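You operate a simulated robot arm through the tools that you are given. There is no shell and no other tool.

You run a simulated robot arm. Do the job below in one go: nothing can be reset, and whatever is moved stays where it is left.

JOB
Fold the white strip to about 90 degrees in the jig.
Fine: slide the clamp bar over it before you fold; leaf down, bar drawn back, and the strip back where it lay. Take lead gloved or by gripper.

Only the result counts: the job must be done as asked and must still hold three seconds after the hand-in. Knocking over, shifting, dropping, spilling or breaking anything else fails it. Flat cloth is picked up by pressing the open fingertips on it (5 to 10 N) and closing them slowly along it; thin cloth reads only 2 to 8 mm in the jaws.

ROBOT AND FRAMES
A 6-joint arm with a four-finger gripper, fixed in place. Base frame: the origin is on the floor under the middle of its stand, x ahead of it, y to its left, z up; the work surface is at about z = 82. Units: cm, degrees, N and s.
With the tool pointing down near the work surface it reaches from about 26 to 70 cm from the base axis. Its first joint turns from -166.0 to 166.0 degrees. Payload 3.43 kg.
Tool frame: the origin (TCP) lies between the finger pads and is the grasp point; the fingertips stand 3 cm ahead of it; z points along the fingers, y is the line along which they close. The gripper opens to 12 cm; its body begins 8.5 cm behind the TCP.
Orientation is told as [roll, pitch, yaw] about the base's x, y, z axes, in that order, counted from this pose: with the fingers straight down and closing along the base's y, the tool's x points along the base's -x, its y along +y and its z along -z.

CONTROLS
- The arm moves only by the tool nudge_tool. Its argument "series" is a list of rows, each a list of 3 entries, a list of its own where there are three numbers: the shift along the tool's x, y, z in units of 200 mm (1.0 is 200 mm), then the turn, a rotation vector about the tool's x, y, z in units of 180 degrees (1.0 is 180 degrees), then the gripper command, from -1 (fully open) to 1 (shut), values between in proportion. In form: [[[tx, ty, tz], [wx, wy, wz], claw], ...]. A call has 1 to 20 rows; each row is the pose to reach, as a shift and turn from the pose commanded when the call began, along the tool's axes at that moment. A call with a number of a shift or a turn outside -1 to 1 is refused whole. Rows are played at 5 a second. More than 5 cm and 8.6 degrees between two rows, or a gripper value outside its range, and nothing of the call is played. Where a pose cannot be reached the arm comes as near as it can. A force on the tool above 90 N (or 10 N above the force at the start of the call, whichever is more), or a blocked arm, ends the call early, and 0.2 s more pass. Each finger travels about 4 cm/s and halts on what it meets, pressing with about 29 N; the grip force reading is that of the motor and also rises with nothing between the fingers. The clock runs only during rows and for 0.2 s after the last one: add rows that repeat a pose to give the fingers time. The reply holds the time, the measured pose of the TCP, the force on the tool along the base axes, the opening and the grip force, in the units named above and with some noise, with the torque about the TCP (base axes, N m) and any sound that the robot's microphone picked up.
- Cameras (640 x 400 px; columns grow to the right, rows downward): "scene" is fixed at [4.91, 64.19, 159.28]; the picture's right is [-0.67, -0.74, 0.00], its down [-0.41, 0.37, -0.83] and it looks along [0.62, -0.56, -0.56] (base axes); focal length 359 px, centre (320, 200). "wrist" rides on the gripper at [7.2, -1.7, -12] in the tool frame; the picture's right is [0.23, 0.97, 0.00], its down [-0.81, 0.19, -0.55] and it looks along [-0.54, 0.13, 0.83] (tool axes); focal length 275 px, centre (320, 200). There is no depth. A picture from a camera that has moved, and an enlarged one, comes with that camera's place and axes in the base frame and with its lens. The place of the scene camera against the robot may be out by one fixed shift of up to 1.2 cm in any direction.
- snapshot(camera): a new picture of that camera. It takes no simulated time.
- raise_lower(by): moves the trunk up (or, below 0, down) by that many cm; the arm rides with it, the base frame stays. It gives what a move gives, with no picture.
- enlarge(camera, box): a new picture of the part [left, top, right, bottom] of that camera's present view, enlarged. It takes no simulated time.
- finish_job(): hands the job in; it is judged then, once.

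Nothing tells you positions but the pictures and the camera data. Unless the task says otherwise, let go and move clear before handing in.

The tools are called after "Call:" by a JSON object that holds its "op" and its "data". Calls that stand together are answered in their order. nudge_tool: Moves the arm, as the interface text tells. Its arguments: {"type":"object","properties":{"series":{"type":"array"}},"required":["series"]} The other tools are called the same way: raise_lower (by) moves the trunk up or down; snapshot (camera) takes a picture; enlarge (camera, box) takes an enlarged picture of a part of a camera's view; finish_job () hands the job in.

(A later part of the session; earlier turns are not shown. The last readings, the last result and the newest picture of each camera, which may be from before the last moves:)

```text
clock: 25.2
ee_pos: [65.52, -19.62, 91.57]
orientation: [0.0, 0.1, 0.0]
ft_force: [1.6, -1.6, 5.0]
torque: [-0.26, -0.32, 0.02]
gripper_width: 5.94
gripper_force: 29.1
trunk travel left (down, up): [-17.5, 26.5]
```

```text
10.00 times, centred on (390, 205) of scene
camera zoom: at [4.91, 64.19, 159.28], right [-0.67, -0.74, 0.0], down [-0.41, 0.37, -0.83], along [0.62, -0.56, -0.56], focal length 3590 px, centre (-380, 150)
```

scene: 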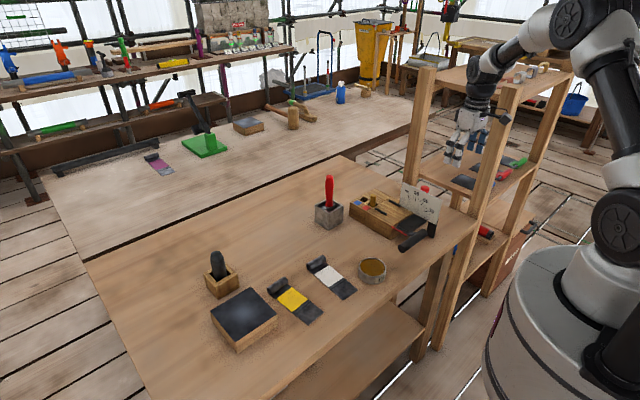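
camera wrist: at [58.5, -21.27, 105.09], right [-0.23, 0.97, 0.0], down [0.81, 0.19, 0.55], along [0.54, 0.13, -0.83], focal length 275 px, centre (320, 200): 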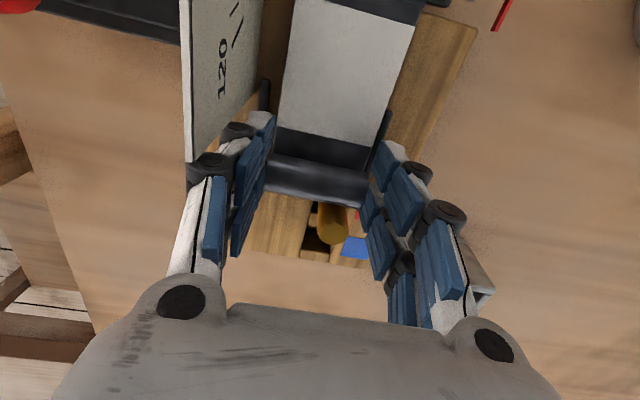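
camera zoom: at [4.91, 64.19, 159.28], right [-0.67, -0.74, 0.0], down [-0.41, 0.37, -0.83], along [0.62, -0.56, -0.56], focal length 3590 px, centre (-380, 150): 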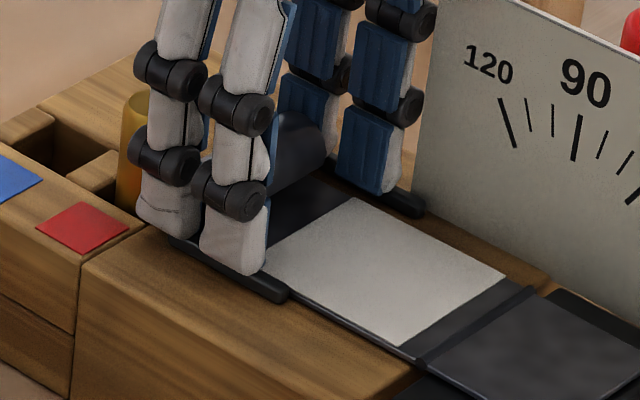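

The strip is down on the jig with the fingertips just on the guide bars. Opening slowly to release.

Call:
{"op": "nudge_tool", "data": {"series": [[[0, 0, -0.003], [0, 0, 0], 0.05], [[0, 0, -0.003], [0, 0, 0], 0.0], [[0, 0, -0.003], [0, 0, 0], -0.05], [[0, 0, -0.003], [0, 0, 0], -0.1], [[0, 0, -0.003], [0, 0, 0], -0.15], [[0, 0, -0.003], [0, 0, 0], -0.15]]}}

Call:
{"op": "enlarge", "data": {"camera": "wrist", "box": [220, 60, 440, 280]}}

Call:
{"op": "enlarge", "data": {"camera": "scene", "box": [365, 185, 435, 245]}}

```text
clock: 26.6
ee_pos: [65.64, -19.69, 91.78]
orientation: [0.0, 0.1, 0.1]
ft_force: [0.2, -0.4, 0.6]
torque: [0.01, 0.01, 0.04]
gripper_width: 6.91
gripper_force: 0.0
trunk travel left (down, up): [-17.5, 26.5]
```

```text
1.82 times, centred on (330, 170) of wrist
camera zoom: at [58.59, -21.32, 103.83], right [-0.23, 0.97, 0.0], down [0.81, 0.19, 0.55], along [0.54, 0.13, -0.83], focal length 500 px, centre (302, 254)
```

zoom: 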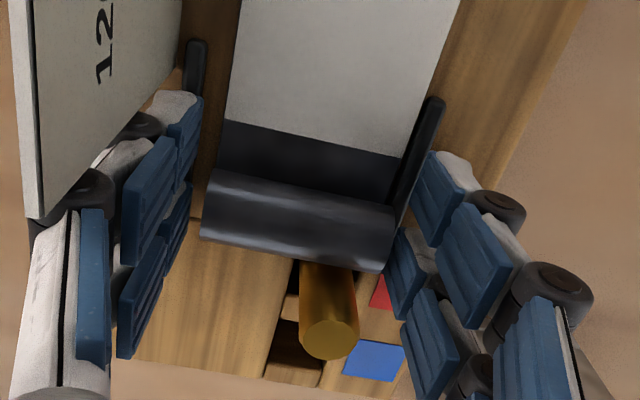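

```text
6.67 times, centred on (400, 215) of scene
camera zoom: at [4.91, 64.19, 159.28], right [-0.67, -0.74, 0.0], down [-0.41, 0.37, -0.83], along [0.62, -0.56, -0.56], focal length 2393 px, centre (-213, 100)
```

zoom: 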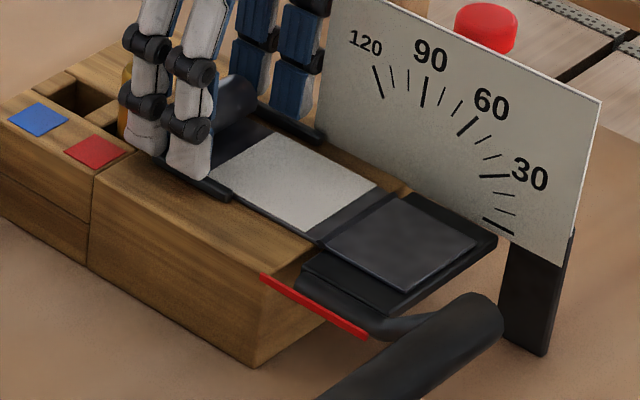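

Released, and the strip lies between the guides. I'm lifting straight up and moving back to check alignment.

Call:
{"op": "nudge_tool", "data": {"series": [[[0, 0, -0.05], [0, 0, 0], -0.15], [[0, 0, -0.15], [0, 0, 0], -0.15], [[0, 0, -0.35], [0, 0, 0], -0.15], [[0, 0, -0.55], [0, 0, 0], -0.15], [[0, 0, -0.75], [0, 0, 0], -0.3], [[0.15, 0, -0.85], [0, 0, 0], -0.5], [[0.35, 0.03, -0.85], [0, 0, 0], -0.8], [[0.55, 0.06, -0.85], [0, 0, 0], -1], [[0.75, 0.1, -0.85], [0, 0, 0], -1], [[0.75, 0.1, -0.85], [0, 0, 0], -1]]}}

Call:
{"op": "snapshot", "data": {"camera": "wrist"}}

Call:
{"op": "enlarge", "data": {"camera": "wrist", "box": [210, 90, 380, 230]}}

Call:
{"op": "enlarge", "data": {"camera": "scene", "box": [340, 150, 450, 260]}}

```text
clock: 28.8
ee_pos: [50.66, -17.67, 108.87]
orientation: [0.0, 0.1, 0.0]
ft_force: [0.3, -0.3, 0.6]
torque: [-0.03, 0.0, -0.02]
gripper_width: 12.0
gripper_force: 0.1
trunk travel left (down, up): [-17.5, 26.5]
```

```text
taken
camera wrist: at [43.61, -19.19, 120.89], right [-0.23, 0.97, 0.0], down [0.81, 0.19, 0.55], along [0.54, 0.13, -0.83], focal length 275 px, centre (320, 200)
```

wrist: 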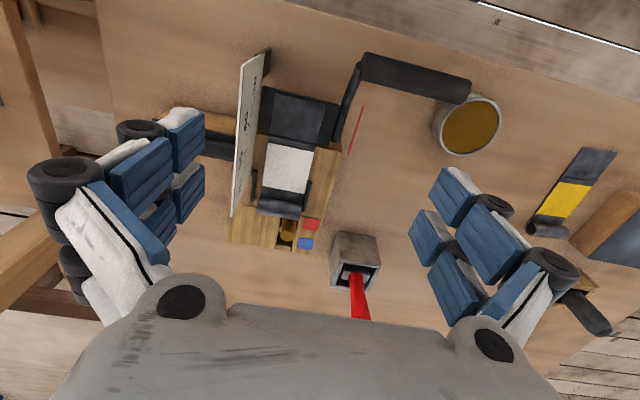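

```text
2.86 times, centred on (295, 160) of wrist
camera zoom: at [43.61, -19.19, 120.89], right [-0.23, 0.97, 0.0], down [0.81, 0.19, 0.55], along [0.54, 0.13, -0.83], focal length 786 px, centre (391, 314)
```

zoom: 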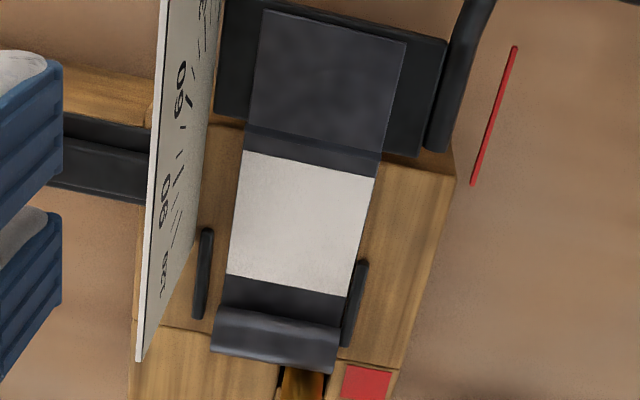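

```text
3.64 times, centred on (395, 205) of scene
camera zoom: at [4.91, 64.19, 159.28], right [-0.67, -0.74, 0.0], down [-0.41, 0.37, -0.83], along [0.62, -0.56, -0.56], focal length 1305 px, centre (47, 182)
```

zoom: 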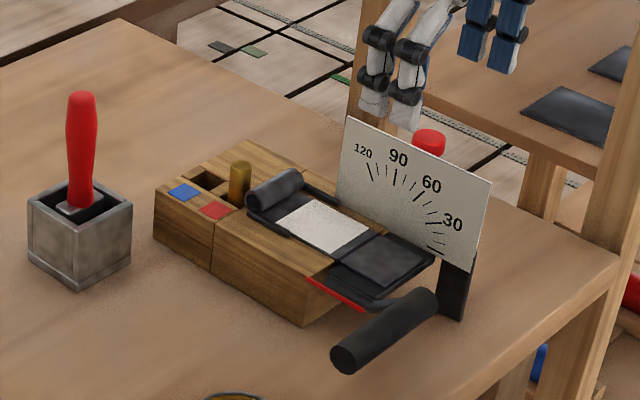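

The crease sits right on the hinge gap and the strip is centred. Next is the clamp bar: I'll turn the gripper -90° in yaw so it can pinch the red knob from both x sides, and come over it high first.

Call:
{"op": "nudge_tool", "data": {"series": [[[-0.03, -0.063, -0.02], [0, 0, 0.0357], -0.8], [[-0.06, -0.127, -0.04], [0, 0, 0.0714], -0.6], [[-0.089, -0.19, -0.06], [0, 0, 0.1071], -0.4], [[-0.119, -0.253, -0.08], [0, 0, 0.1429], -0.2], [[-0.149, -0.317, -0.1], [0, 0, 0.1786], 0], [[-0.179, -0.38, -0.12], [0, 0, 0.2143], 0], [[-0.208, -0.443, -0.14], [0, 0, 0.25], 0], [[-0.238, -0.507, -0.15], [0, 0, 0.2857], 0], [[-0.268, -0.57, -0.15], [0, 0, 0.3214], 0], [[-0.298, -0.633, -0.15], [0, 0, 0.3571], 0], [[-0.328, -0.697, -0.15], [0, 0, 0.3929], 0], [[-0.357, -0.76, -0.15], [0, 0, 0.4286], 0], [[-0.387, -0.823, -0.15], [0, 0, 0.4643], 0], [[-0.417, -0.8865, -0.15], [0, 0, 0.5], 0], [[-0.417, -0.8865, -0.15], [0, 0, 0.5], 0]]}}

Call:
{"op": "snapshot", "data": {"camera": "wrist"}}

Call:
{"op": "snapshot", "data": {"camera": "scene"}}

```text
clock: 32.0
ee_pos: [58.95, -35.42, 111.78]
orientation: [-0.1, 0.0, -90.1]
ft_force: [0.1, 0.1, 0.9]
torque: [-0.02, 0.02, 0.01]
gripper_width: 6.0
gripper_force: 0.2
trunk travel left (down, up): [-17.5, 26.5]
```

```text
taken
camera wrist: at [57.32, -28.18, 123.8], right [0.97, 0.23, 0.0], down [0.19, -0.81, 0.55], along [0.13, -0.54, -0.83], focal length 275 px, centre (320, 200)
```

wrist: 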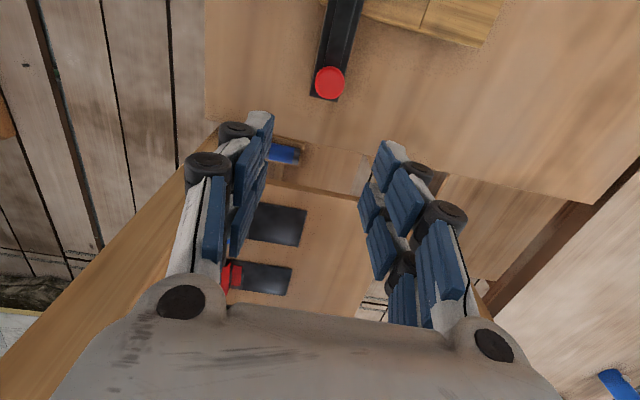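

```text
taken
```

scene: 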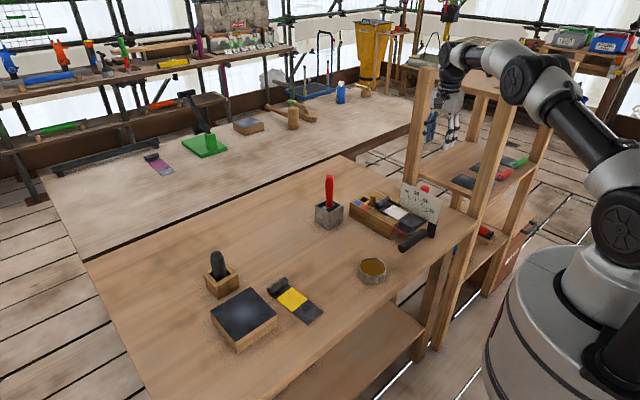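

From above the knob the arm clears the shelf, by about 15 cm from forearm line to post. I'll zoom in to refine the knob's position.

Call:
{"op": "enlarge", "data": {"camera": "wrist", "box": [270, 0, 430, 140]}}

Call:
{"op": "enlarge", "data": {"camera": "scene", "box": [380, 20, 560, 260]}}

```text
2.86 times, centred on (350, 70) of wrist
camera zoom: at [57.32, -28.18, 123.8], right [0.97, 0.23, 0.0], down [0.19, -0.81, 0.55], along [0.13, -0.54, -0.83], focal length 786 px, centre (234, 571)
```

zoom: 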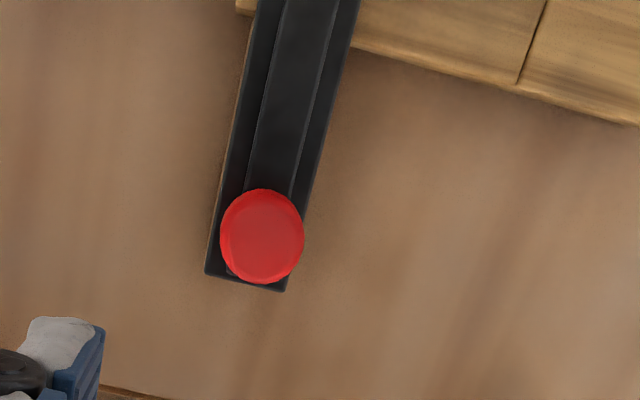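

```text
1.67 times, centred on (470, 140) of scene
camera zoom: at [4.91, 64.19, 159.28], right [-0.67, -0.74, 0.0], down [-0.41, 0.37, -0.83], along [0.62, -0.56, -0.56], focal length 598 px, centre (70, 300)
```

zoom: 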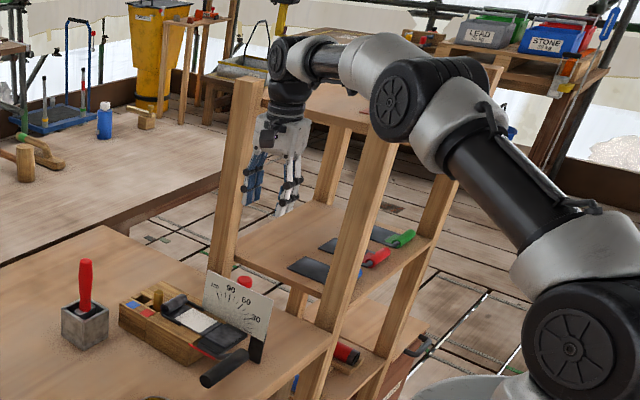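

The knob centre is at about (59.8, -33.65), its top near z = 91.8 and its diameter about 3.2. I'm descending partway with the fingers either side of it in x.

Call:
{"op": "nudge_tool", "data": {"series": [[[0, 0.02, 0.15], [0, 0, 0], -0.1], [[-0.005, 0.0425, 0.3], [0, 0, 0], -0.1], [[-0.005, 0.0425, 0.45], [0, 0, 0], -0.1], [[-0.005, 0.0425, 0.6], [0, 0, 0], -0.1], [[-0.005, 0.0425, 0.73], [0, 0, 0], -0.1], [[-0.005, 0.0425, 0.73], [0, 0, 0], -0.1]]}}

Call:
{"op": "snapshot", "data": {"camera": "wrist"}}

Call:
{"op": "enlarge", "data": {"camera": "scene", "box": [380, 20, 560, 260]}}

```text
clock: 33.4
ee_pos: [59.73, -35.59, 96.88]
orientation: [-0.1, 0.0, -90.0]
ft_force: [-0.3, 0.1, 0.2]
torque: [0.0, 0.01, 0.0]
gripper_width: 6.59
gripper_force: 0.1
trunk travel left (down, up): [-17.5, 26.5]
```

```text
taken
camera wrist: at [58.02, -28.35, 109.02], right [0.97, 0.23, 0.0], down [0.19, -0.81, 0.55], along [0.13, -0.54, -0.83], focal length 275 px, centre (320, 200)
```

wrist: 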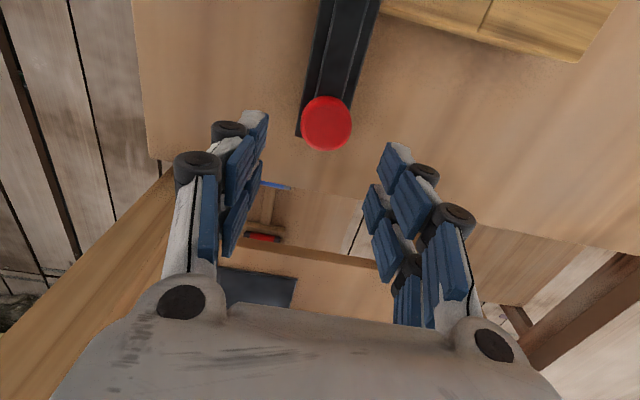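

```text
1.67 times, centred on (470, 140) of scene
camera zoom: at [4.91, 64.19, 159.28], right [-0.67, -0.74, 0.0], down [-0.41, 0.37, -0.83], along [0.62, -0.56, -0.56], focal length 598 px, centre (70, 300)
```

zoom: 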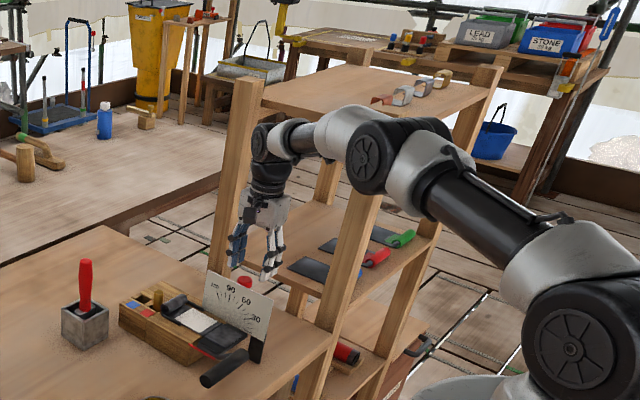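

The knob centre is confirmed at (59.8, -33.7). I'm lowering the last 4 cm and then closing gently.

Call:
{"op": "nudge_tool", "data": {"series": [[[0, 0, 0.07], [0, 0, 0], -0.1], [[0, 0, 0.14], [0, 0, 0], -0.1], [[0, 0, 0.18], [0, 0, 0], -0.1], [[0, 0, 0.21], [0, 0, 0], -0.1], [[0, 0, 0.21], [0, 0, 0], -0.1]]}}

Call:
{"op": "snapshot", "data": {"camera": "wrist"}}

Call:
{"op": "enlarge", "data": {"camera": "scene", "box": [380, 100, 480, 260]}}

```text
clock: 34.6
ee_pos: [59.93, -35.58, 92.9]
orientation: [0.0, 0.1, -90.0]
ft_force: [0.2, -1.0, -0.8]
torque: [0.0, 0.0, 0.02]
gripper_width: 6.61
gripper_force: 0.0
trunk travel left (down, up): [-17.5, 26.5]
```

```text
taken
camera wrist: at [58.26, -28.25, 104.95], right [0.97, 0.23, 0.0], down [0.19, -0.81, 0.55], along [0.13, -0.54, -0.83], focal length 275 px, centre (320, 200)
```

wrist: 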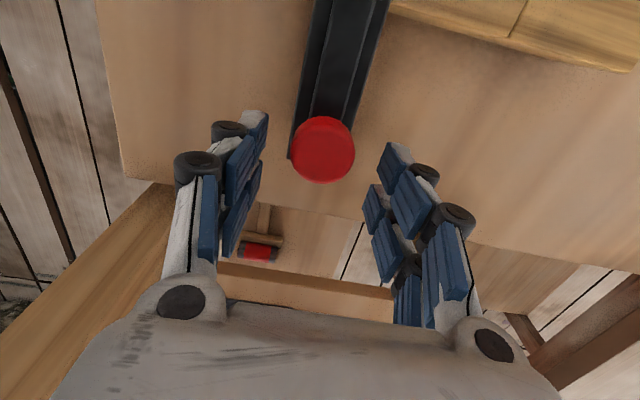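

```text
2.50 times, centred on (430, 180) of scene
camera zoom: at [4.91, 64.19, 159.28], right [-0.67, -0.74, 0.0], down [-0.41, 0.37, -0.83], along [0.62, -0.56, -0.56], focal length 897 px, centre (45, 250)
```

zoom: 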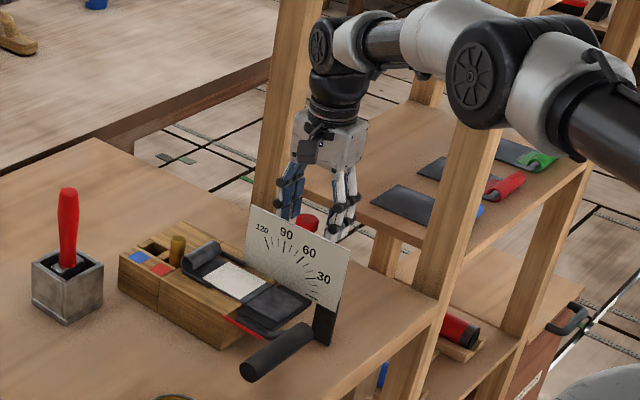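

The fingers straddle the knob. Closing on it slowly.

Call:
{"op": "nudge_tool", "data": {"series": [[[0, 0, 0], [0, 0, 0], 0.1], [[0, 0, 0], [0, 0, 0], 0.25], [[0, 0, 0], [0, 0, 0], 0.35], [[0, 0, 0], [0, 0, 0], 0.42], [[0, 0, 0], [0, 0, 0], 0.48], [[0, 0, 0], [0, 0, 0], 0.55], [[0, 0, 0], [0, 0, 0], 0.55]]}}

Call:
{"op": "snapshot", "data": {"camera": "wrist"}}

```text
clock: 36.2
ee_pos: [59.81, -35.51, 92.98]
orientation: [-0.3, 0.0, -90.1]
ft_force: [-11.0, -0.1, 0.6]
torque: [0.05, 0.26, 0.18]
gripper_width: 3.33
gripper_force: 5.2
trunk travel left (down, up): [-17.5, 26.5]
```

```text
taken
camera wrist: at [58.11, -28.27, 104.95], right [0.97, 0.23, 0.0], down [0.19, -0.81, 0.55], along [0.13, -0.54, -0.83], focal length 275 px, centre (320, 200)
```

wrist: 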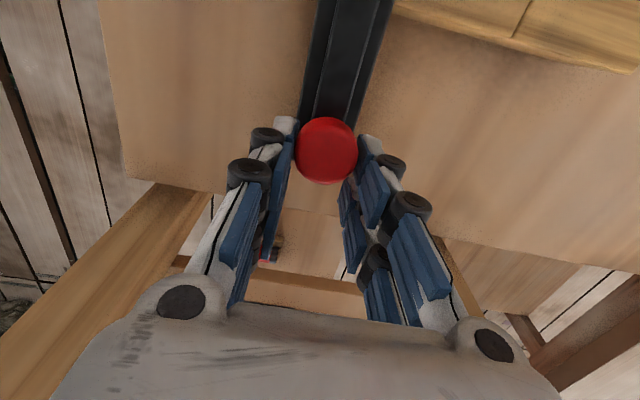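

The low-x finger touched first, so the knob centre is slightly nearer than the TCP. I'll shift a little in x and finish closing.

Call:
{"op": "nudge_tool", "data": {"series": [[[0, -0.006, 0], [0, 0, 0], 0.45], [[0, -0.01, 0], [0, 0, 0], 0.48], [[0, -0.012, 0], [0, 0, 0], 0.52], [[0, -0.012, 0], [0, 0, 0], 0.55], [[0, -0.012, 0], [0, 0, 0], 0.55], [[0, -0.012, 0], [0, 0, 0], 0.55]]}}

```text
clock: 37.6
ee_pos: [59.67, -35.6, 92.9]
orientation: [0.1, 0.0, -89.9]
ft_force: [-1.0, 1.8, -0.5]
torque: [0.08, 0.02, -0.03]
gripper_width: 3.09
gripper_force: 44.8
trunk travel left (down, up): [-17.5, 26.5]
```

The knob is gripped at 3.1 cm. I'll try a first 1 cm slide toward +y.

Call:
{"op": "nudge_tool", "data": {"series": [[[0.02, 0, 0], [0, 0, 0], 0.55], [[0.04, 0, 0], [0, 0, 0], 0.55], [[0.06, 0, 0], [0, 0, 0], 0.55], [[0.06, 0, 0], [0, 0, 0], 0.55]]}}

Call:
{"op": "enlarge", "data": {"camera": "scene", "box": [360, 150, 460, 260]}}

Call:
{"op": "snapshot", "data": {"camera": "wrist"}}

```text
clock: 38.6
ee_pos: [59.57, -34.43, 93.07]
orientation: [0.0, 0.0, -89.9]
ft_force: [-2.8, -0.5, 4.3]
torque: [-0.3, 0.07, 0.08]
gripper_width: 3.09
gripper_force: 44.8
trunk travel left (down, up): [-17.5, 26.5]
```

```text
3.64 times, centred on (410, 205) of scene
camera zoom: at [4.91, 64.19, 159.28], right [-0.67, -0.74, 0.0], down [-0.41, 0.37, -0.83], along [0.62, -0.56, -0.56], focal length 1305 px, centre (-7, 182)
```

zoom: 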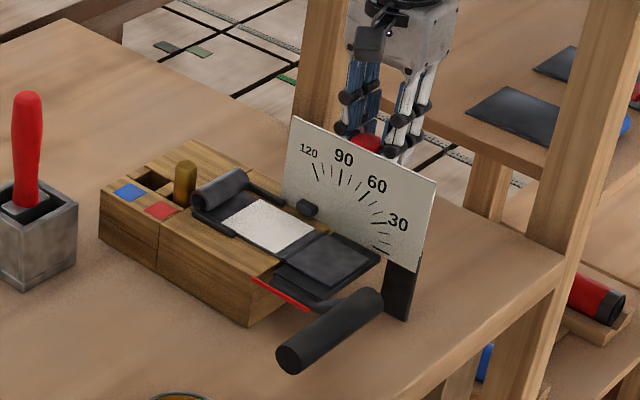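

```text
taken
camera wrist: at [57.99, -27.08, 104.99], right [0.97, 0.23, 0.0], down [0.19, -0.81, 0.55], along [0.13, -0.54, -0.83], focal length 275 px, centre (320, 200)
```

wrist: 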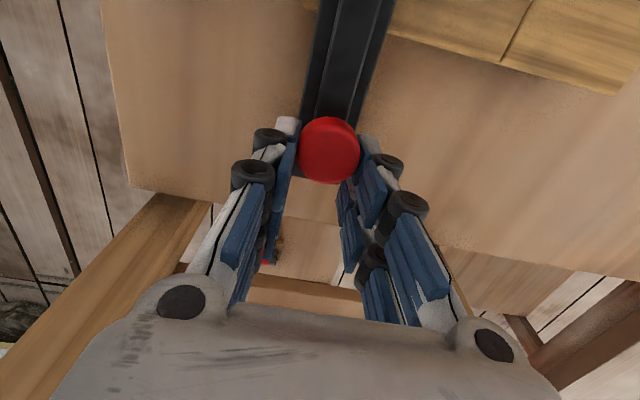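

The bar slides freely and its end now shows past the board, above the strip. Continuing.

Call:
{"op": "nudge_tool", "data": {"series": [[[0.03, 0, 0], [0, 0, 0], 0.55], [[0.06, 0, 0], [0, 0, 0], 0.55], [[0.09, 0, 0], [0, 0, 0], 0.55], [[0.12, 0, 0], [0, 0, 0], 0.55], [[0.15, 0, 0], [0, 0, 0], 0.55], [[0.18, 0, 0], [0, 0, 0], 0.55], [[0.2, 0, 0], [0, 0, 0], 0.55], [[0.2, 0, 0], [0, 0, 0], 0.55]]}}

Call:
{"op": "enlarge", "data": {"camera": "scene", "box": [360, 150, 460, 260]}}

Call:
{"op": "snapshot", "data": {"camera": "wrist"}}

```text
clock: 40.4
ee_pos: [59.57, -30.43, 93.06]
orientation: [0.0, 0.0, -90.0]
ft_force: [-0.2, -0.4, 2.0]
torque: [0.05, 0.02, 0.0]
gripper_width: 3.08
gripper_force: 45.6
trunk travel left (down, up): [-17.5, 26.5]
```

```text
3.64 times, centred on (410, 205) of scene
camera zoom: at [4.91, 64.19, 159.28], right [-0.67, -0.74, 0.0], down [-0.41, 0.37, -0.83], along [0.62, -0.56, -0.56], focal length 1305 px, centre (-7, 182)
```

zoom: 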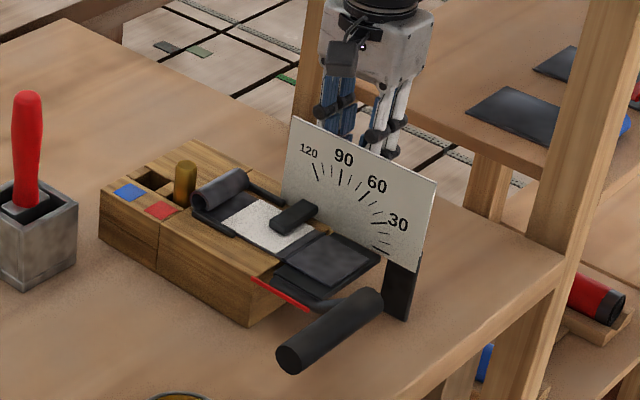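

```text
taken
camera wrist: at [57.99, -23.07, 104.98], right [0.97, 0.23, 0.0], down [0.19, -0.81, 0.55], along [0.13, -0.54, -0.83], focal length 275 px, centre (320, 200)
```

wrist: 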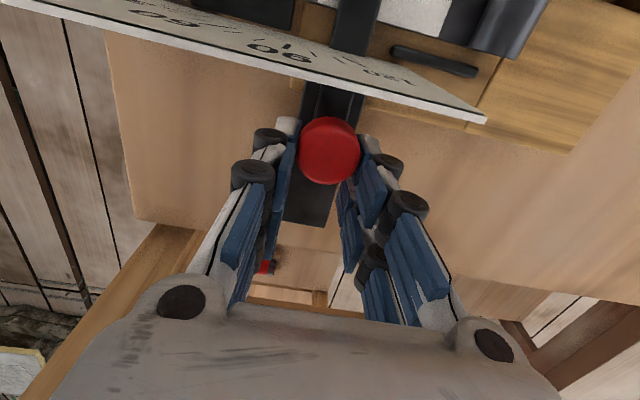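

The bar covers a bit over half the strip. I'm continuing in small steps until it stops near the board.

Call:
{"op": "nudge_tool", "data": {"series": [[[0.02, 0, 0], [0, 0, 0], 0.55], [[0.04, 0, 0], [0, 0, 0], 0.55], [[0.06, 0, 0], [0, 0, 0], 0.55], [[0.08, 0, 0], [0, 0, 0], 0.55], [[0.08, 0, 0], [0, 0, 0], 0.55]]}}

Call:
{"op": "enlarge", "data": {"camera": "wrist", "box": [220, 0, 500, 200]}}

Call:
{"op": "enlarge", "data": {"camera": "scene", "box": [360, 150, 460, 260]}}

```text
clock: 41.6
ee_pos: [59.61, -28.86, 92.92]
orientation: [0.1, -0.1, -90.1]
ft_force: [-2.5, -0.3, 0.6]
torque: [-0.3, 0.03, 0.0]
gripper_width: 3.07
gripper_force: 45.1
trunk travel left (down, up): [-17.5, 26.5]
```

```text
2.00 times, centred on (360, 100) of wrist
camera zoom: at [58.0, -21.54, 104.98], right [0.97, 0.23, 0.0], down [0.19, -0.81, 0.55], along [0.13, -0.54, -0.83], focal length 551 px, centre (240, 400)
```

zoom: 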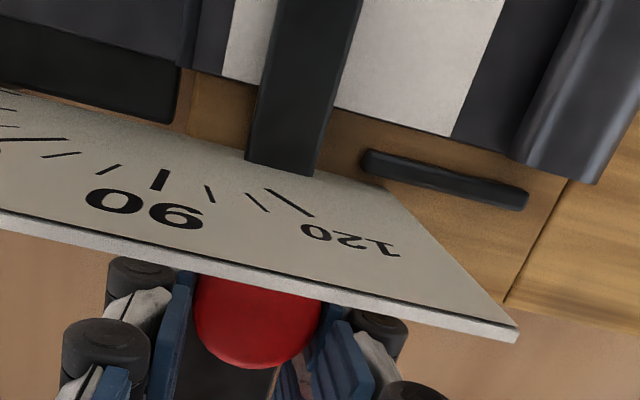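

```text
3.64 times, centred on (410, 205) of scene
camera zoom: at [4.91, 64.19, 159.28], right [-0.67, -0.74, 0.0], down [-0.41, 0.37, -0.83], along [0.62, -0.56, -0.56], focal length 1305 px, centre (-7, 182)
```

zoom: 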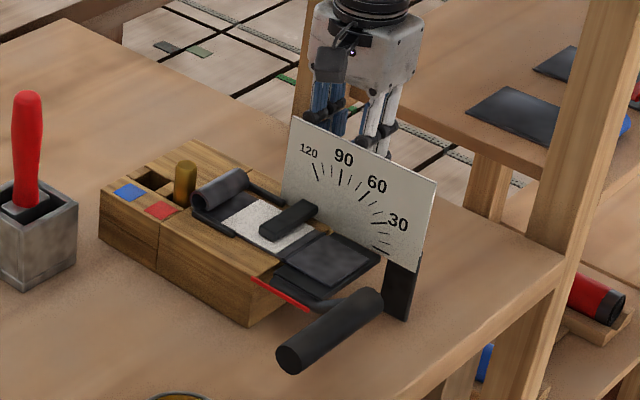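

The bar is nearly across. A few more millimetres in small steps, watching the force.

Call:
{"op": "nudge_tool", "data": {"series": [[[0.01, 0, 0], [0, 0, 0], 0.55], [[0.02, 0, 0], [0, 0, 0], 0.55], [[0.03, 0, 0], [0, 0, 0], 0.55], [[0.03, 0, 0], [0, 0, 0], 0.55]]}}

Call:
{"op": "enlarge", "data": {"camera": "wrist", "box": [220, 0, 500, 200]}}

Call:
{"op": "enlarge", "data": {"camera": "scene", "box": [370, 170, 430, 230]}}

```text
clock: 42.6
ee_pos: [59.71, -28.18, 92.96]
orientation: [-0.1, 0.0, -90.0]
ft_force: [-3.8, 0.2, 1.0]
torque: [0.08, 0.06, 0.03]
gripper_width: 3.07
gripper_force: 45.4
trunk travel left (down, up): [-17.5, 26.5]
```

```text
2.00 times, centred on (360, 100) of wrist
camera zoom: at [57.99, -20.96, 104.98], right [0.97, 0.23, 0.0], down [0.19, -0.81, 0.55], along [0.13, -0.54, -0.83], focal length 551 px, centre (240, 400)
```

zoom: 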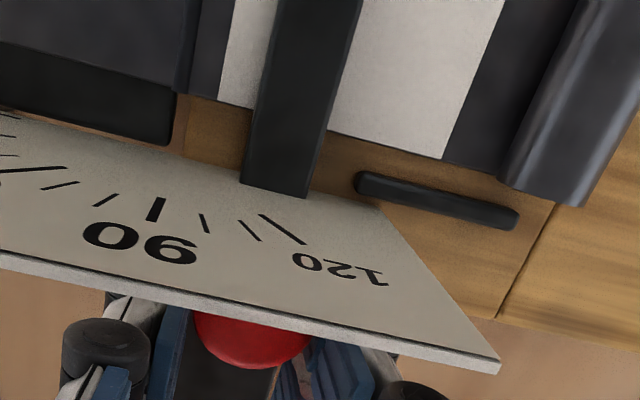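

```text
6.67 times, centred on (400, 200) of scene
camera zoom: at [4.91, 64.19, 159.28], right [-0.67, -0.74, 0.0], down [-0.41, 0.37, -0.83], along [0.62, -0.56, -0.56], focal length 2393 px, centre (-213, 200)
```

zoom: 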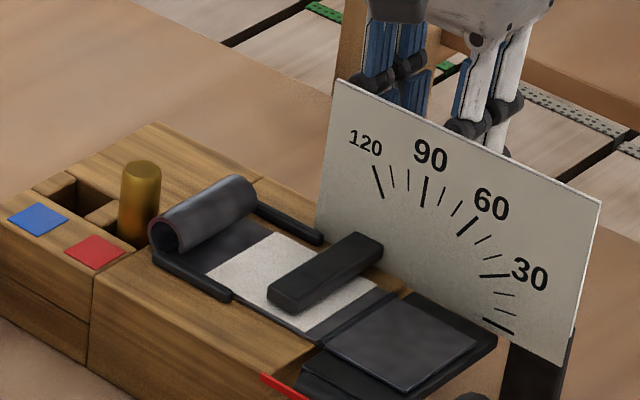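

The bar end is almost at the strip's far edge. A few more millimetres.

Call:
{"op": "nudge_tool", "data": {"series": [[[0.008, 0, 0], [0, 0, 0], 0.55], [[0.016, 0, 0], [0, 0, 0], 0.55], [[0.024, 0, 0], [0, 0, 0], 0.55], [[0.024, 0, 0], [0, 0, 0], 0.55]]}}

Call:
{"op": "enlarge", "data": {"camera": "wrist", "box": [220, 0, 500, 200]}}

Call:
{"op": "enlarge", "data": {"camera": "scene", "box": [370, 170, 430, 230]}}

```text
clock: 43.6
ee_pos: [59.54, -27.65, 92.97]
orientation: [0.0, -0.1, -90.0]
ft_force: [0.7, -1.6, 2.5]
torque: [0.01, 0.01, -0.02]
gripper_width: 3.07
gripper_force: 44.7
trunk travel left (down, up): [-17.5, 26.5]
```

```text
2.00 times, centred on (360, 100) of wrist
camera zoom: at [57.98, -20.47, 104.98], right [0.97, 0.23, 0.0], down [0.19, -0.81, 0.55], along [0.13, -0.54, -0.83], focal length 551 px, centre (240, 400)
```

zoom: 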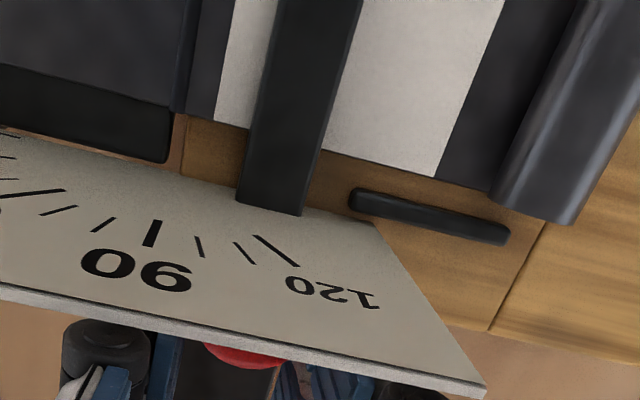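

```text
6.67 times, centred on (400, 200) of scene
camera zoom: at [4.91, 64.19, 159.28], right [-0.67, -0.74, 0.0], down [-0.41, 0.37, -0.83], along [0.62, -0.56, -0.56], focal length 2393 px, centre (-213, 200)
```

zoom: 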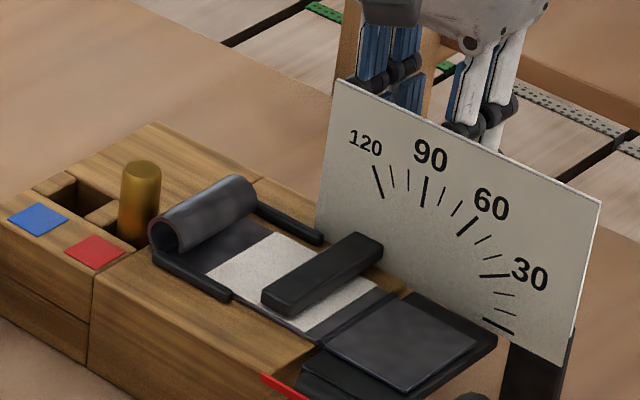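

Call:
{"op": "nudge_tool", "data": {"series": [[[0.008, 0, 0], [0, 0, 0], 0.55], [[0.016, 0, 0], [0, 0, 0], 0.55], [[0.024, 0, 0], [0, 0, 0], 0.55], [[0.024, 0, 0], [0, 0, 0], 0.55]]}}

Call:
{"op": "enlarge", "data": {"camera": "wrist", "box": [200, 0, 500, 250]}}

Call:
{"op": "enlarge", "data": {"camera": "scene", "box": [370, 170, 430, 230]}}

```text
clock: 44.6
ee_pos: [59.71, -27.14, 92.95]
orientation: [0.0, 0.0, -90.2]
ft_force: [2.1, -1.3, 1.8]
torque: [-0.14, -0.05, 0.0]
gripper_width: 3.07
gripper_force: 44.8
trunk travel left (down, up): [-17.5, 26.5]
```

```text
1.60 times, centred on (350, 125) of wrist
camera zoom: at [57.99, -19.84, 104.98], right [0.97, 0.23, 0.0], down [0.19, -0.81, 0.55], along [0.13, -0.54, -0.83], focal length 440 px, centre (272, 320)
```

zoom: 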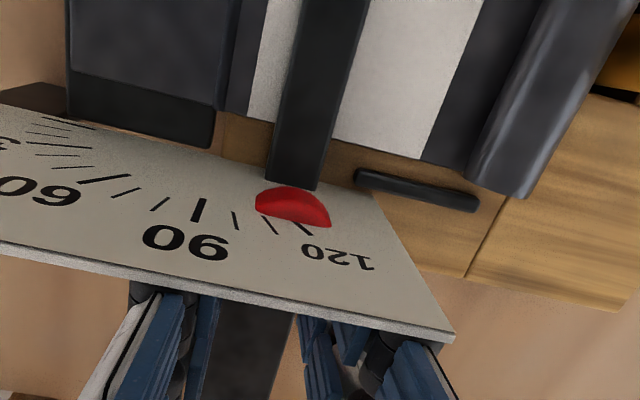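

```text
6.67 times, centred on (400, 200) of scene
camera zoom: at [4.91, 64.19, 159.28], right [-0.67, -0.74, 0.0], down [-0.41, 0.37, -0.83], along [0.62, -0.56, -0.56], focal length 2393 px, centre (-213, 200)
```

zoom: 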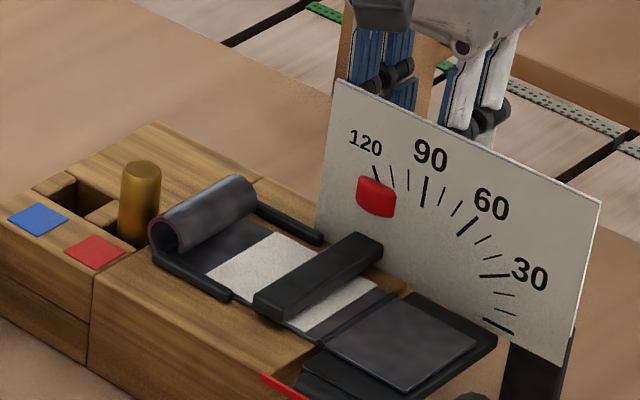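

The knob passes through the plane of the scale plate without resistance, so the bar has more travel. The bar now just covers the strip's width. I'll add a few careful millimetres with force watching.

Call:
{"op": "nudge_tool", "data": {"series": [[[0.006, 0, 0], [0, 0, 0], 0.55], [[0.012, 0, 0], [0, 0, 0], 0.55], [[0.012, 0, 0], [0, 0, 0], 0.55]]}}

Call:
{"op": "enlarge", "data": {"camera": "scene", "box": [375, 190, 415, 225]}}

Call:
{"op": "snapshot", "data": {"camera": "wrist"}}

```text
clock: 45.4
ee_pos: [59.63, -27.07, 92.93]
orientation: [0.0, 0.0, -90.1]
ft_force: [0.9, -7.0, 0.4]
torque: [-0.22, -0.03, -0.05]
gripper_width: 3.07
gripper_force: 45.0
trunk travel left (down, up): [-17.5, 26.5]
```

```text
11.43 times, centred on (395, 208) of scene
camera zoom: at [4.91, 64.19, 159.28], right [-0.67, -0.74, 0.0], down [-0.41, 0.37, -0.83], along [0.62, -0.56, -0.56], focal length 4102 px, centre (-537, 114)
```

zoom: 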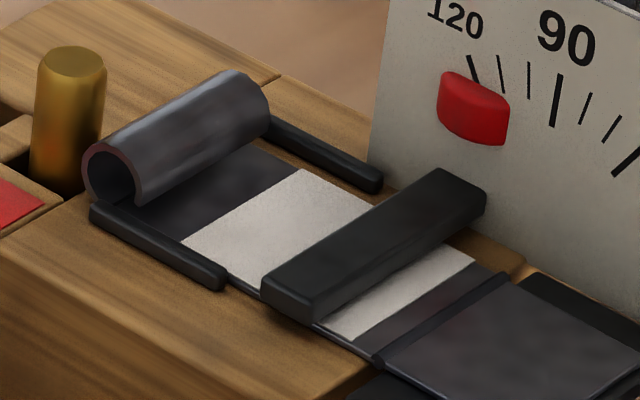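

```text
taken
camera wrist: at [58.0, -19.76, 104.97], right [0.97, 0.23, 0.0], down [0.19, -0.81, 0.55], along [0.13, -0.54, -0.83], focal length 275 px, centre (320, 200)
```

wrist: 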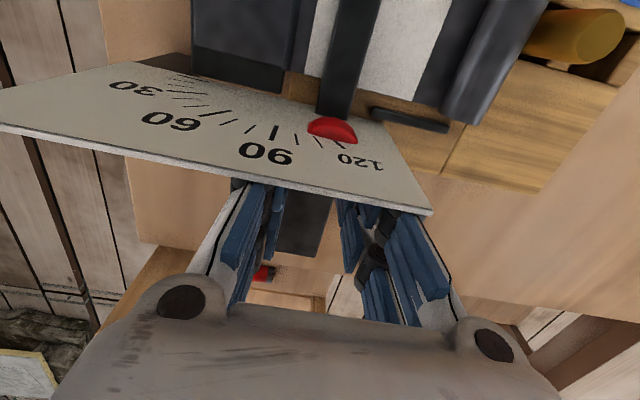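

The bar has reached its stop (7 N) and spans the whole strip. I'll relax the push, release the knob and rise straight up.

Call:
{"op": "nudge_tool", "data": {"series": [[[-0.008, 0, 0], [0, 0, 0], 0.55], [[-0.008, 0, 0], [0, 0, 0], 0.45], [[-0.008, 0, 0], [0, 0, 0], 0.3], [[-0.008, 0, 0], [0, 0, 0], 0.1], [[-0.008, 0, 0], [0, 0, 0], 0], [[-0.008, 0, 0], [0, 0, 0], 0]]}}

Call:
{"op": "enlarge", "data": {"camera": "scene", "box": [375, 190, 415, 225]}}

```text
clock: 46.8
ee_pos: [59.66, -27.05, 92.92]
orientation: [0.1, 0.0, -90.0]
ft_force: [-0.2, -0.3, 0.6]
torque: [-0.03, 0.0, 0.01]
gripper_width: 6.01
gripper_force: 0.1
trunk travel left (down, up): [-17.5, 26.5]
```

```text
11.43 times, centred on (395, 208) of scene
camera zoom: at [4.91, 64.19, 159.28], right [-0.67, -0.74, 0.0], down [-0.41, 0.37, -0.83], along [0.62, -0.56, -0.56], focal length 4102 px, centre (-537, 114)
```

zoom: 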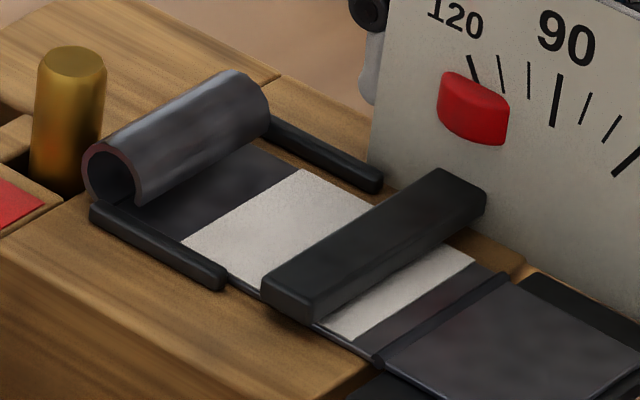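

The bar stays put over the strip. I'm backing off, rising, and moving to the leaf's handle (axis along y near x = 46.5, z = 92.4, y -13.7 to -4).

Call:
{"op": "nudge_tool", "data": {"series": [[[-0.02, 0, -0.05], [0, 0, 0], 0], [[-0.02, 0, -0.2], [0, 0, 0], 0], [[-0.02, 0, -0.4], [0, 0, 0], 0], [[-0.02, 0, -0.6], [0, 0, 0], 0], [[0, -0.1, -0.7], [0, 0, 0], 0], [[0.15, -0.2, -0.7], [0, 0, 0], 0], [[0.35, -0.3, -0.7], [0, 0, 0], 0], [[0.55, -0.4, -0.7], [0, 0, 0], 0], [[0.75, -0.5, -0.7], [0, 0, 0], 0], [[0.93, -0.6, -0.7], [0, 0, 0], 0], [[0.98, -0.65, -0.7], [0, 0, 0], 0], [[0.98, -0.65, -0.7], [0, 0, 0], 0]]}}

Call:
{"op": "snapshot", "data": {"camera": "wrist"}}

Call:
{"op": "snapshot", "data": {"camera": "scene"}}

Call:
{"op": "enlarge", "data": {"camera": "scene", "box": [360, 150, 460, 260]}}

```text
clock: 49.4
ee_pos: [46.49, -7.4, 106.68]
orientation: [-0.1, -0.1, -90.1]
ft_force: [0.4, -0.3, -0.1]
torque: [-0.03, 0.04, -0.03]
gripper_width: 6.0
gripper_force: 0.0
trunk travel left (down, up): [-17.5, 26.5]
```

```text
taken
camera wrist: at [44.91, -0.15, 118.86], right [0.97, 0.23, 0.0], down [0.19, -0.81, 0.55], along [0.13, -0.54, -0.83], focal length 275 px, centre (320, 200)
```

wrist: 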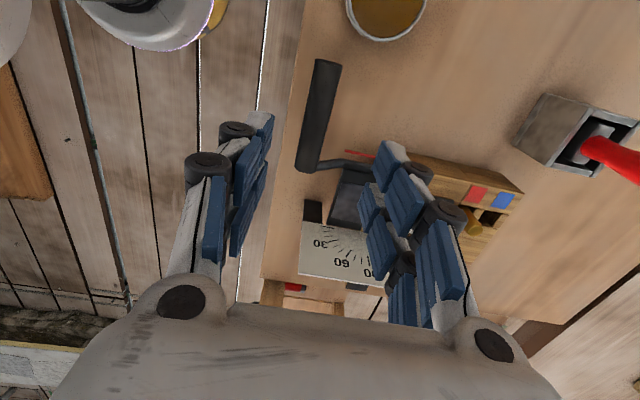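

```text
taken
```

scene: 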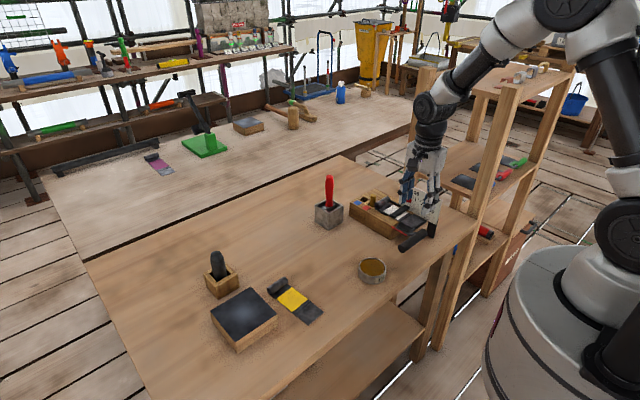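

```text
3.64 times, centred on (410, 205) of scene
camera zoom: at [4.91, 64.19, 159.28], right [-0.67, -0.74, 0.0], down [-0.41, 0.37, -0.83], along [0.62, -0.56, -0.56], focal length 1305 px, centre (-7, 182)
```

zoom: 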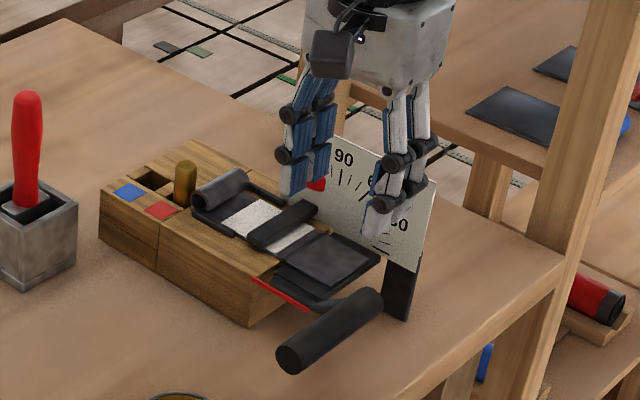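

The handle is centred under the gripper. Lowering partway and checking.

Call:
{"op": "nudge_tool", "data": {"series": [[[0, 0.003, 0.15], [0, 0, 0], 0], [[0, 0.003, 0.3], [0, 0, 0], 0], [[0, 0.003, 0.45], [0, 0, 0], 0], [[0, 0.003, 0.45], [0, 0, 0], 0]]}}

Call:
{"op": "snapshot", "data": {"camera": "wrist"}}

Call:
{"op": "enlarge", "data": {"camera": "scene", "box": [370, 170, 460, 270]}}

```text
clock: 50.4
ee_pos: [46.77, -7.42, 97.97]
orientation: [0.0, 0.0, -90.0]
ft_force: [-0.3, 0.0, 0.1]
torque: [-0.03, -0.01, -0.02]
gripper_width: 6.01
gripper_force: 0.0
trunk travel left (down, up): [-17.5, 26.5]
```

```text
taken
camera wrist: at [45.05, -0.19, 110.04], right [0.97, 0.23, 0.0], down [0.19, -0.81, 0.55], along [0.13, -0.54, -0.83], focal length 275 px, centre (320, 200)
```

wrist: 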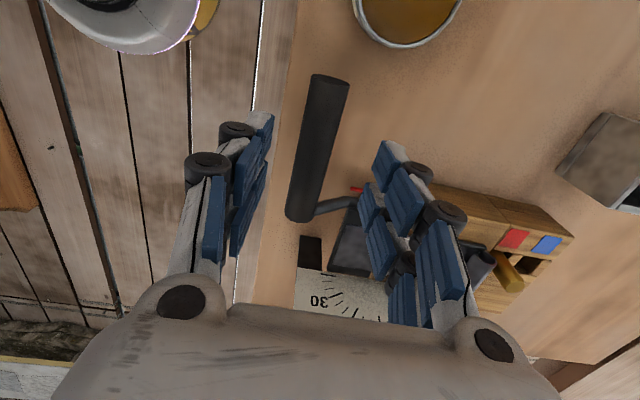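

```text
4.00 times, centred on (415, 220) of scene
camera zoom: at [4.91, 64.19, 159.28], right [-0.67, -0.74, 0.0], down [-0.41, 0.37, -0.83], along [0.62, -0.56, -0.56], focal length 1436 px, centre (-60, 120)
```

zoom: 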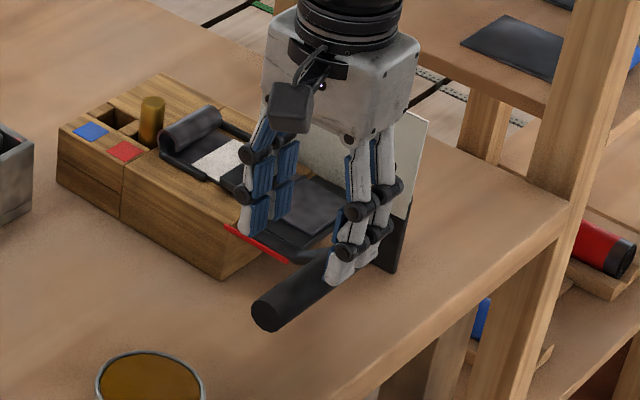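

Well centred. I'm lowering to handle height, then closing gently.

Call:
{"op": "nudge_tool", "data": {"series": [[[0, -0.005, 0.08], [0, 0, 0], 0], [[0, -0.005, 0.16], [0, 0, 0], 0], [[0, -0.005, 0.23], [0, 0, 0], 0], [[0, -0.005, 0.28], [0, 0, 0], 0], [[0, -0.005, 0.28], [0, 0, 0], 0]]}}

Call:
{"op": "snapshot", "data": {"camera": "wrist"}}

Call:
{"op": "enlarge", "data": {"camera": "scene", "box": [370, 170, 460, 270]}}

```text
clock: 51.6
ee_pos: [46.67, -7.6, 92.28]
orientation: [0.0, 0.0, -90.0]
ft_force: [0.1, 0.2, 0.5]
torque: [-0.03, -0.01, 0.01]
gripper_width: 6.0
gripper_force: 0.0
trunk travel left (down, up): [-17.5, 26.5]
```

```text
taken
camera wrist: at [45.03, -0.33, 104.38], right [0.97, 0.23, 0.0], down [0.19, -0.81, 0.55], along [0.13, -0.54, -0.83], focal length 275 px, centre (320, 200)
```

wrist: 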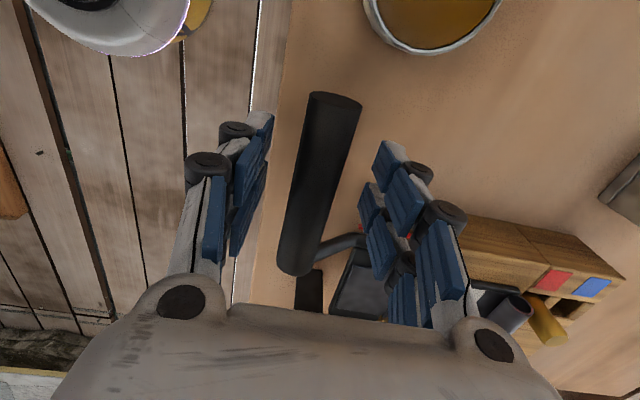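

```text
4.00 times, centred on (415, 220) of scene
camera zoom: at [4.91, 64.19, 159.28], right [-0.67, -0.74, 0.0], down [-0.41, 0.37, -0.83], along [0.62, -0.56, -0.56], focal length 1436 px, centre (-60, 120)
```

zoom: 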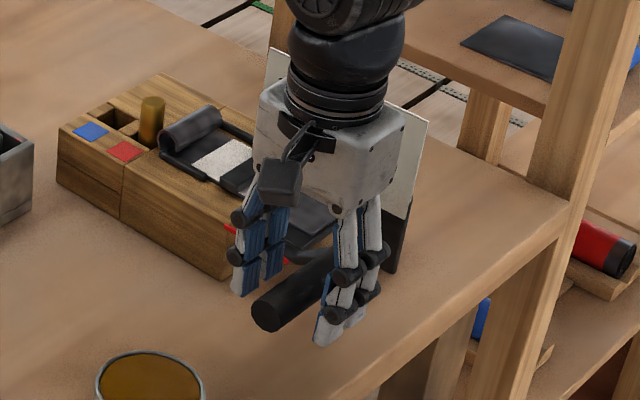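

Call:
{"op": "nudge_tool", "data": {"series": [[[0, 0, 0], [0, 0, 0], 0.2], [[0, 0, 0], [0, 0, 0], 0.35], [[0, 0, 0], [0, 0, 0], 0.45], [[0, 0, 0], [0, 0, 0], 0.5], [[0, 0, 0], [0, 0, 0], 0.53], [[0, 0, 0], [0, 0, 0], 0.55], [[0, 0, 0], [0, 0, 0], 0.55]]}}

```text
clock: 53.2
ee_pos: [46.53, -7.52, 92.36]
orientation: [0.0, 0.1, -90.0]
ft_force: [-1.9, -0.2, -0.3]
torque: [0.02, 0.02, 0.04]
gripper_width: 2.82
gripper_force: 1.0
trunk travel left (down, up): [-17.5, 26.5]
```

Call:
{"op": "nudge_tool", "data": {"series": [[[0, 0, 0], [0, 0, 0], 0.58], [[0, 0, 0], [0, 0, 0], 0.6], [[0, 0, 0], [0, 0, 0], 0.62], [[0, 0, 0], [0, 0, 0], 0.62]]}}

Call:
{"op": "snapshot", "data": {"camera": "wrist"}}

```text
clock: 54.2
ee_pos: [46.61, -7.66, 92.31]
orientation: [-0.1, 0.0, -90.0]
ft_force: [-7.1, -1.6, -0.7]
torque: [0.06, 0.05, 0.03]
gripper_width: 2.68
gripper_force: 3.8
trunk travel left (down, up): [-17.5, 26.5]
```

```text
taken
camera wrist: at [44.94, -0.33, 104.39], right [0.97, 0.23, 0.0], down [0.19, -0.81, 0.55], along [0.13, -0.54, -0.83], focal length 275 px, centre (320, 200)
```

wrist: 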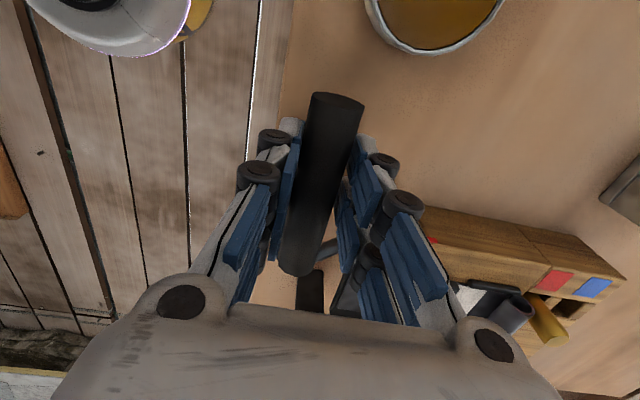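

The low-x finger is touching first. I'll shift slightly toward it and finish closing.

Call:
{"op": "nudge_tool", "data": {"series": [[[0, -0.004, 0], [0, 0, 0], 0.62], [[0, -0.008, 0], [0, 0, 0], 0.62], [[0, -0.01, 0], [0, 0, 0], 0.62], [[0, -0.01, 0], [0, 0, 0], 0.62]]}}

```text
clock: 55.2
ee_pos: [46.48, -7.74, 92.26]
orientation: [0.3, 0.0, -90.0]
ft_force: [-1.1, -2.8, 1.5]
torque: [-0.08, -0.21, 0.05]
gripper_width: 2.48
gripper_force: 36.4
trunk travel left (down, up): [-17.5, 26.5]
```

The handle is gripped (2.5 cm). I'll try a small first lift along the arc to see whether the leaf moves or is locked.

Call:
{"op": "nudge_tool", "data": {"series": [[[0, 0.005, -0.011], [0, 0, 0], 0.62], [[0, 0.0105, -0.0225], [0, 0, 0], 0.62], [[0, 0.016, -0.034], [0, 0, 0], 0.62], [[0, 0.0215, -0.045], [0, 0, 0], 0.62], [[0, 0.0215, -0.045], [0, 0, 0], 0.62]]}}

Call:
{"op": "enlarge", "data": {"camera": "scene", "box": [370, 170, 460, 270]}}

```text
clock: 56.4
ee_pos: [46.79, -7.57, 93.15]
orientation: [0.0, 0.2, -90.1]
ft_force: [-5.2, -7.7, -6.3]
torque: [-0.16, 0.47, 0.1]
gripper_width: 2.5
gripper_force: 45.3
trunk travel left (down, up): [-17.5, 26.5]
```

```text
4.00 times, centred on (415, 220) of scene
camera zoom: at [4.91, 64.19, 159.28], right [-0.67, -0.74, 0.0], down [-0.41, 0.37, -0.83], along [0.62, -0.56, -0.56], focal length 1436 px, centre (-60, 120)
```

zoom: 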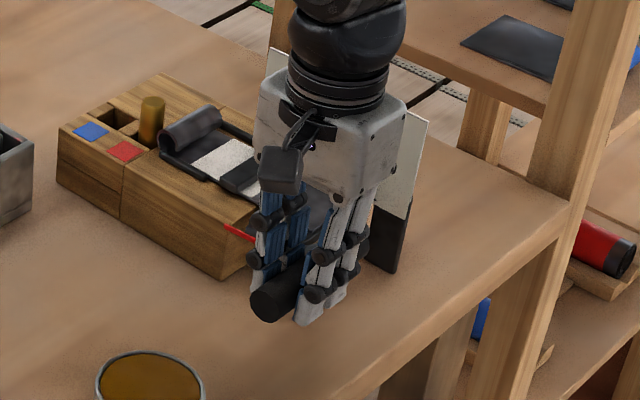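

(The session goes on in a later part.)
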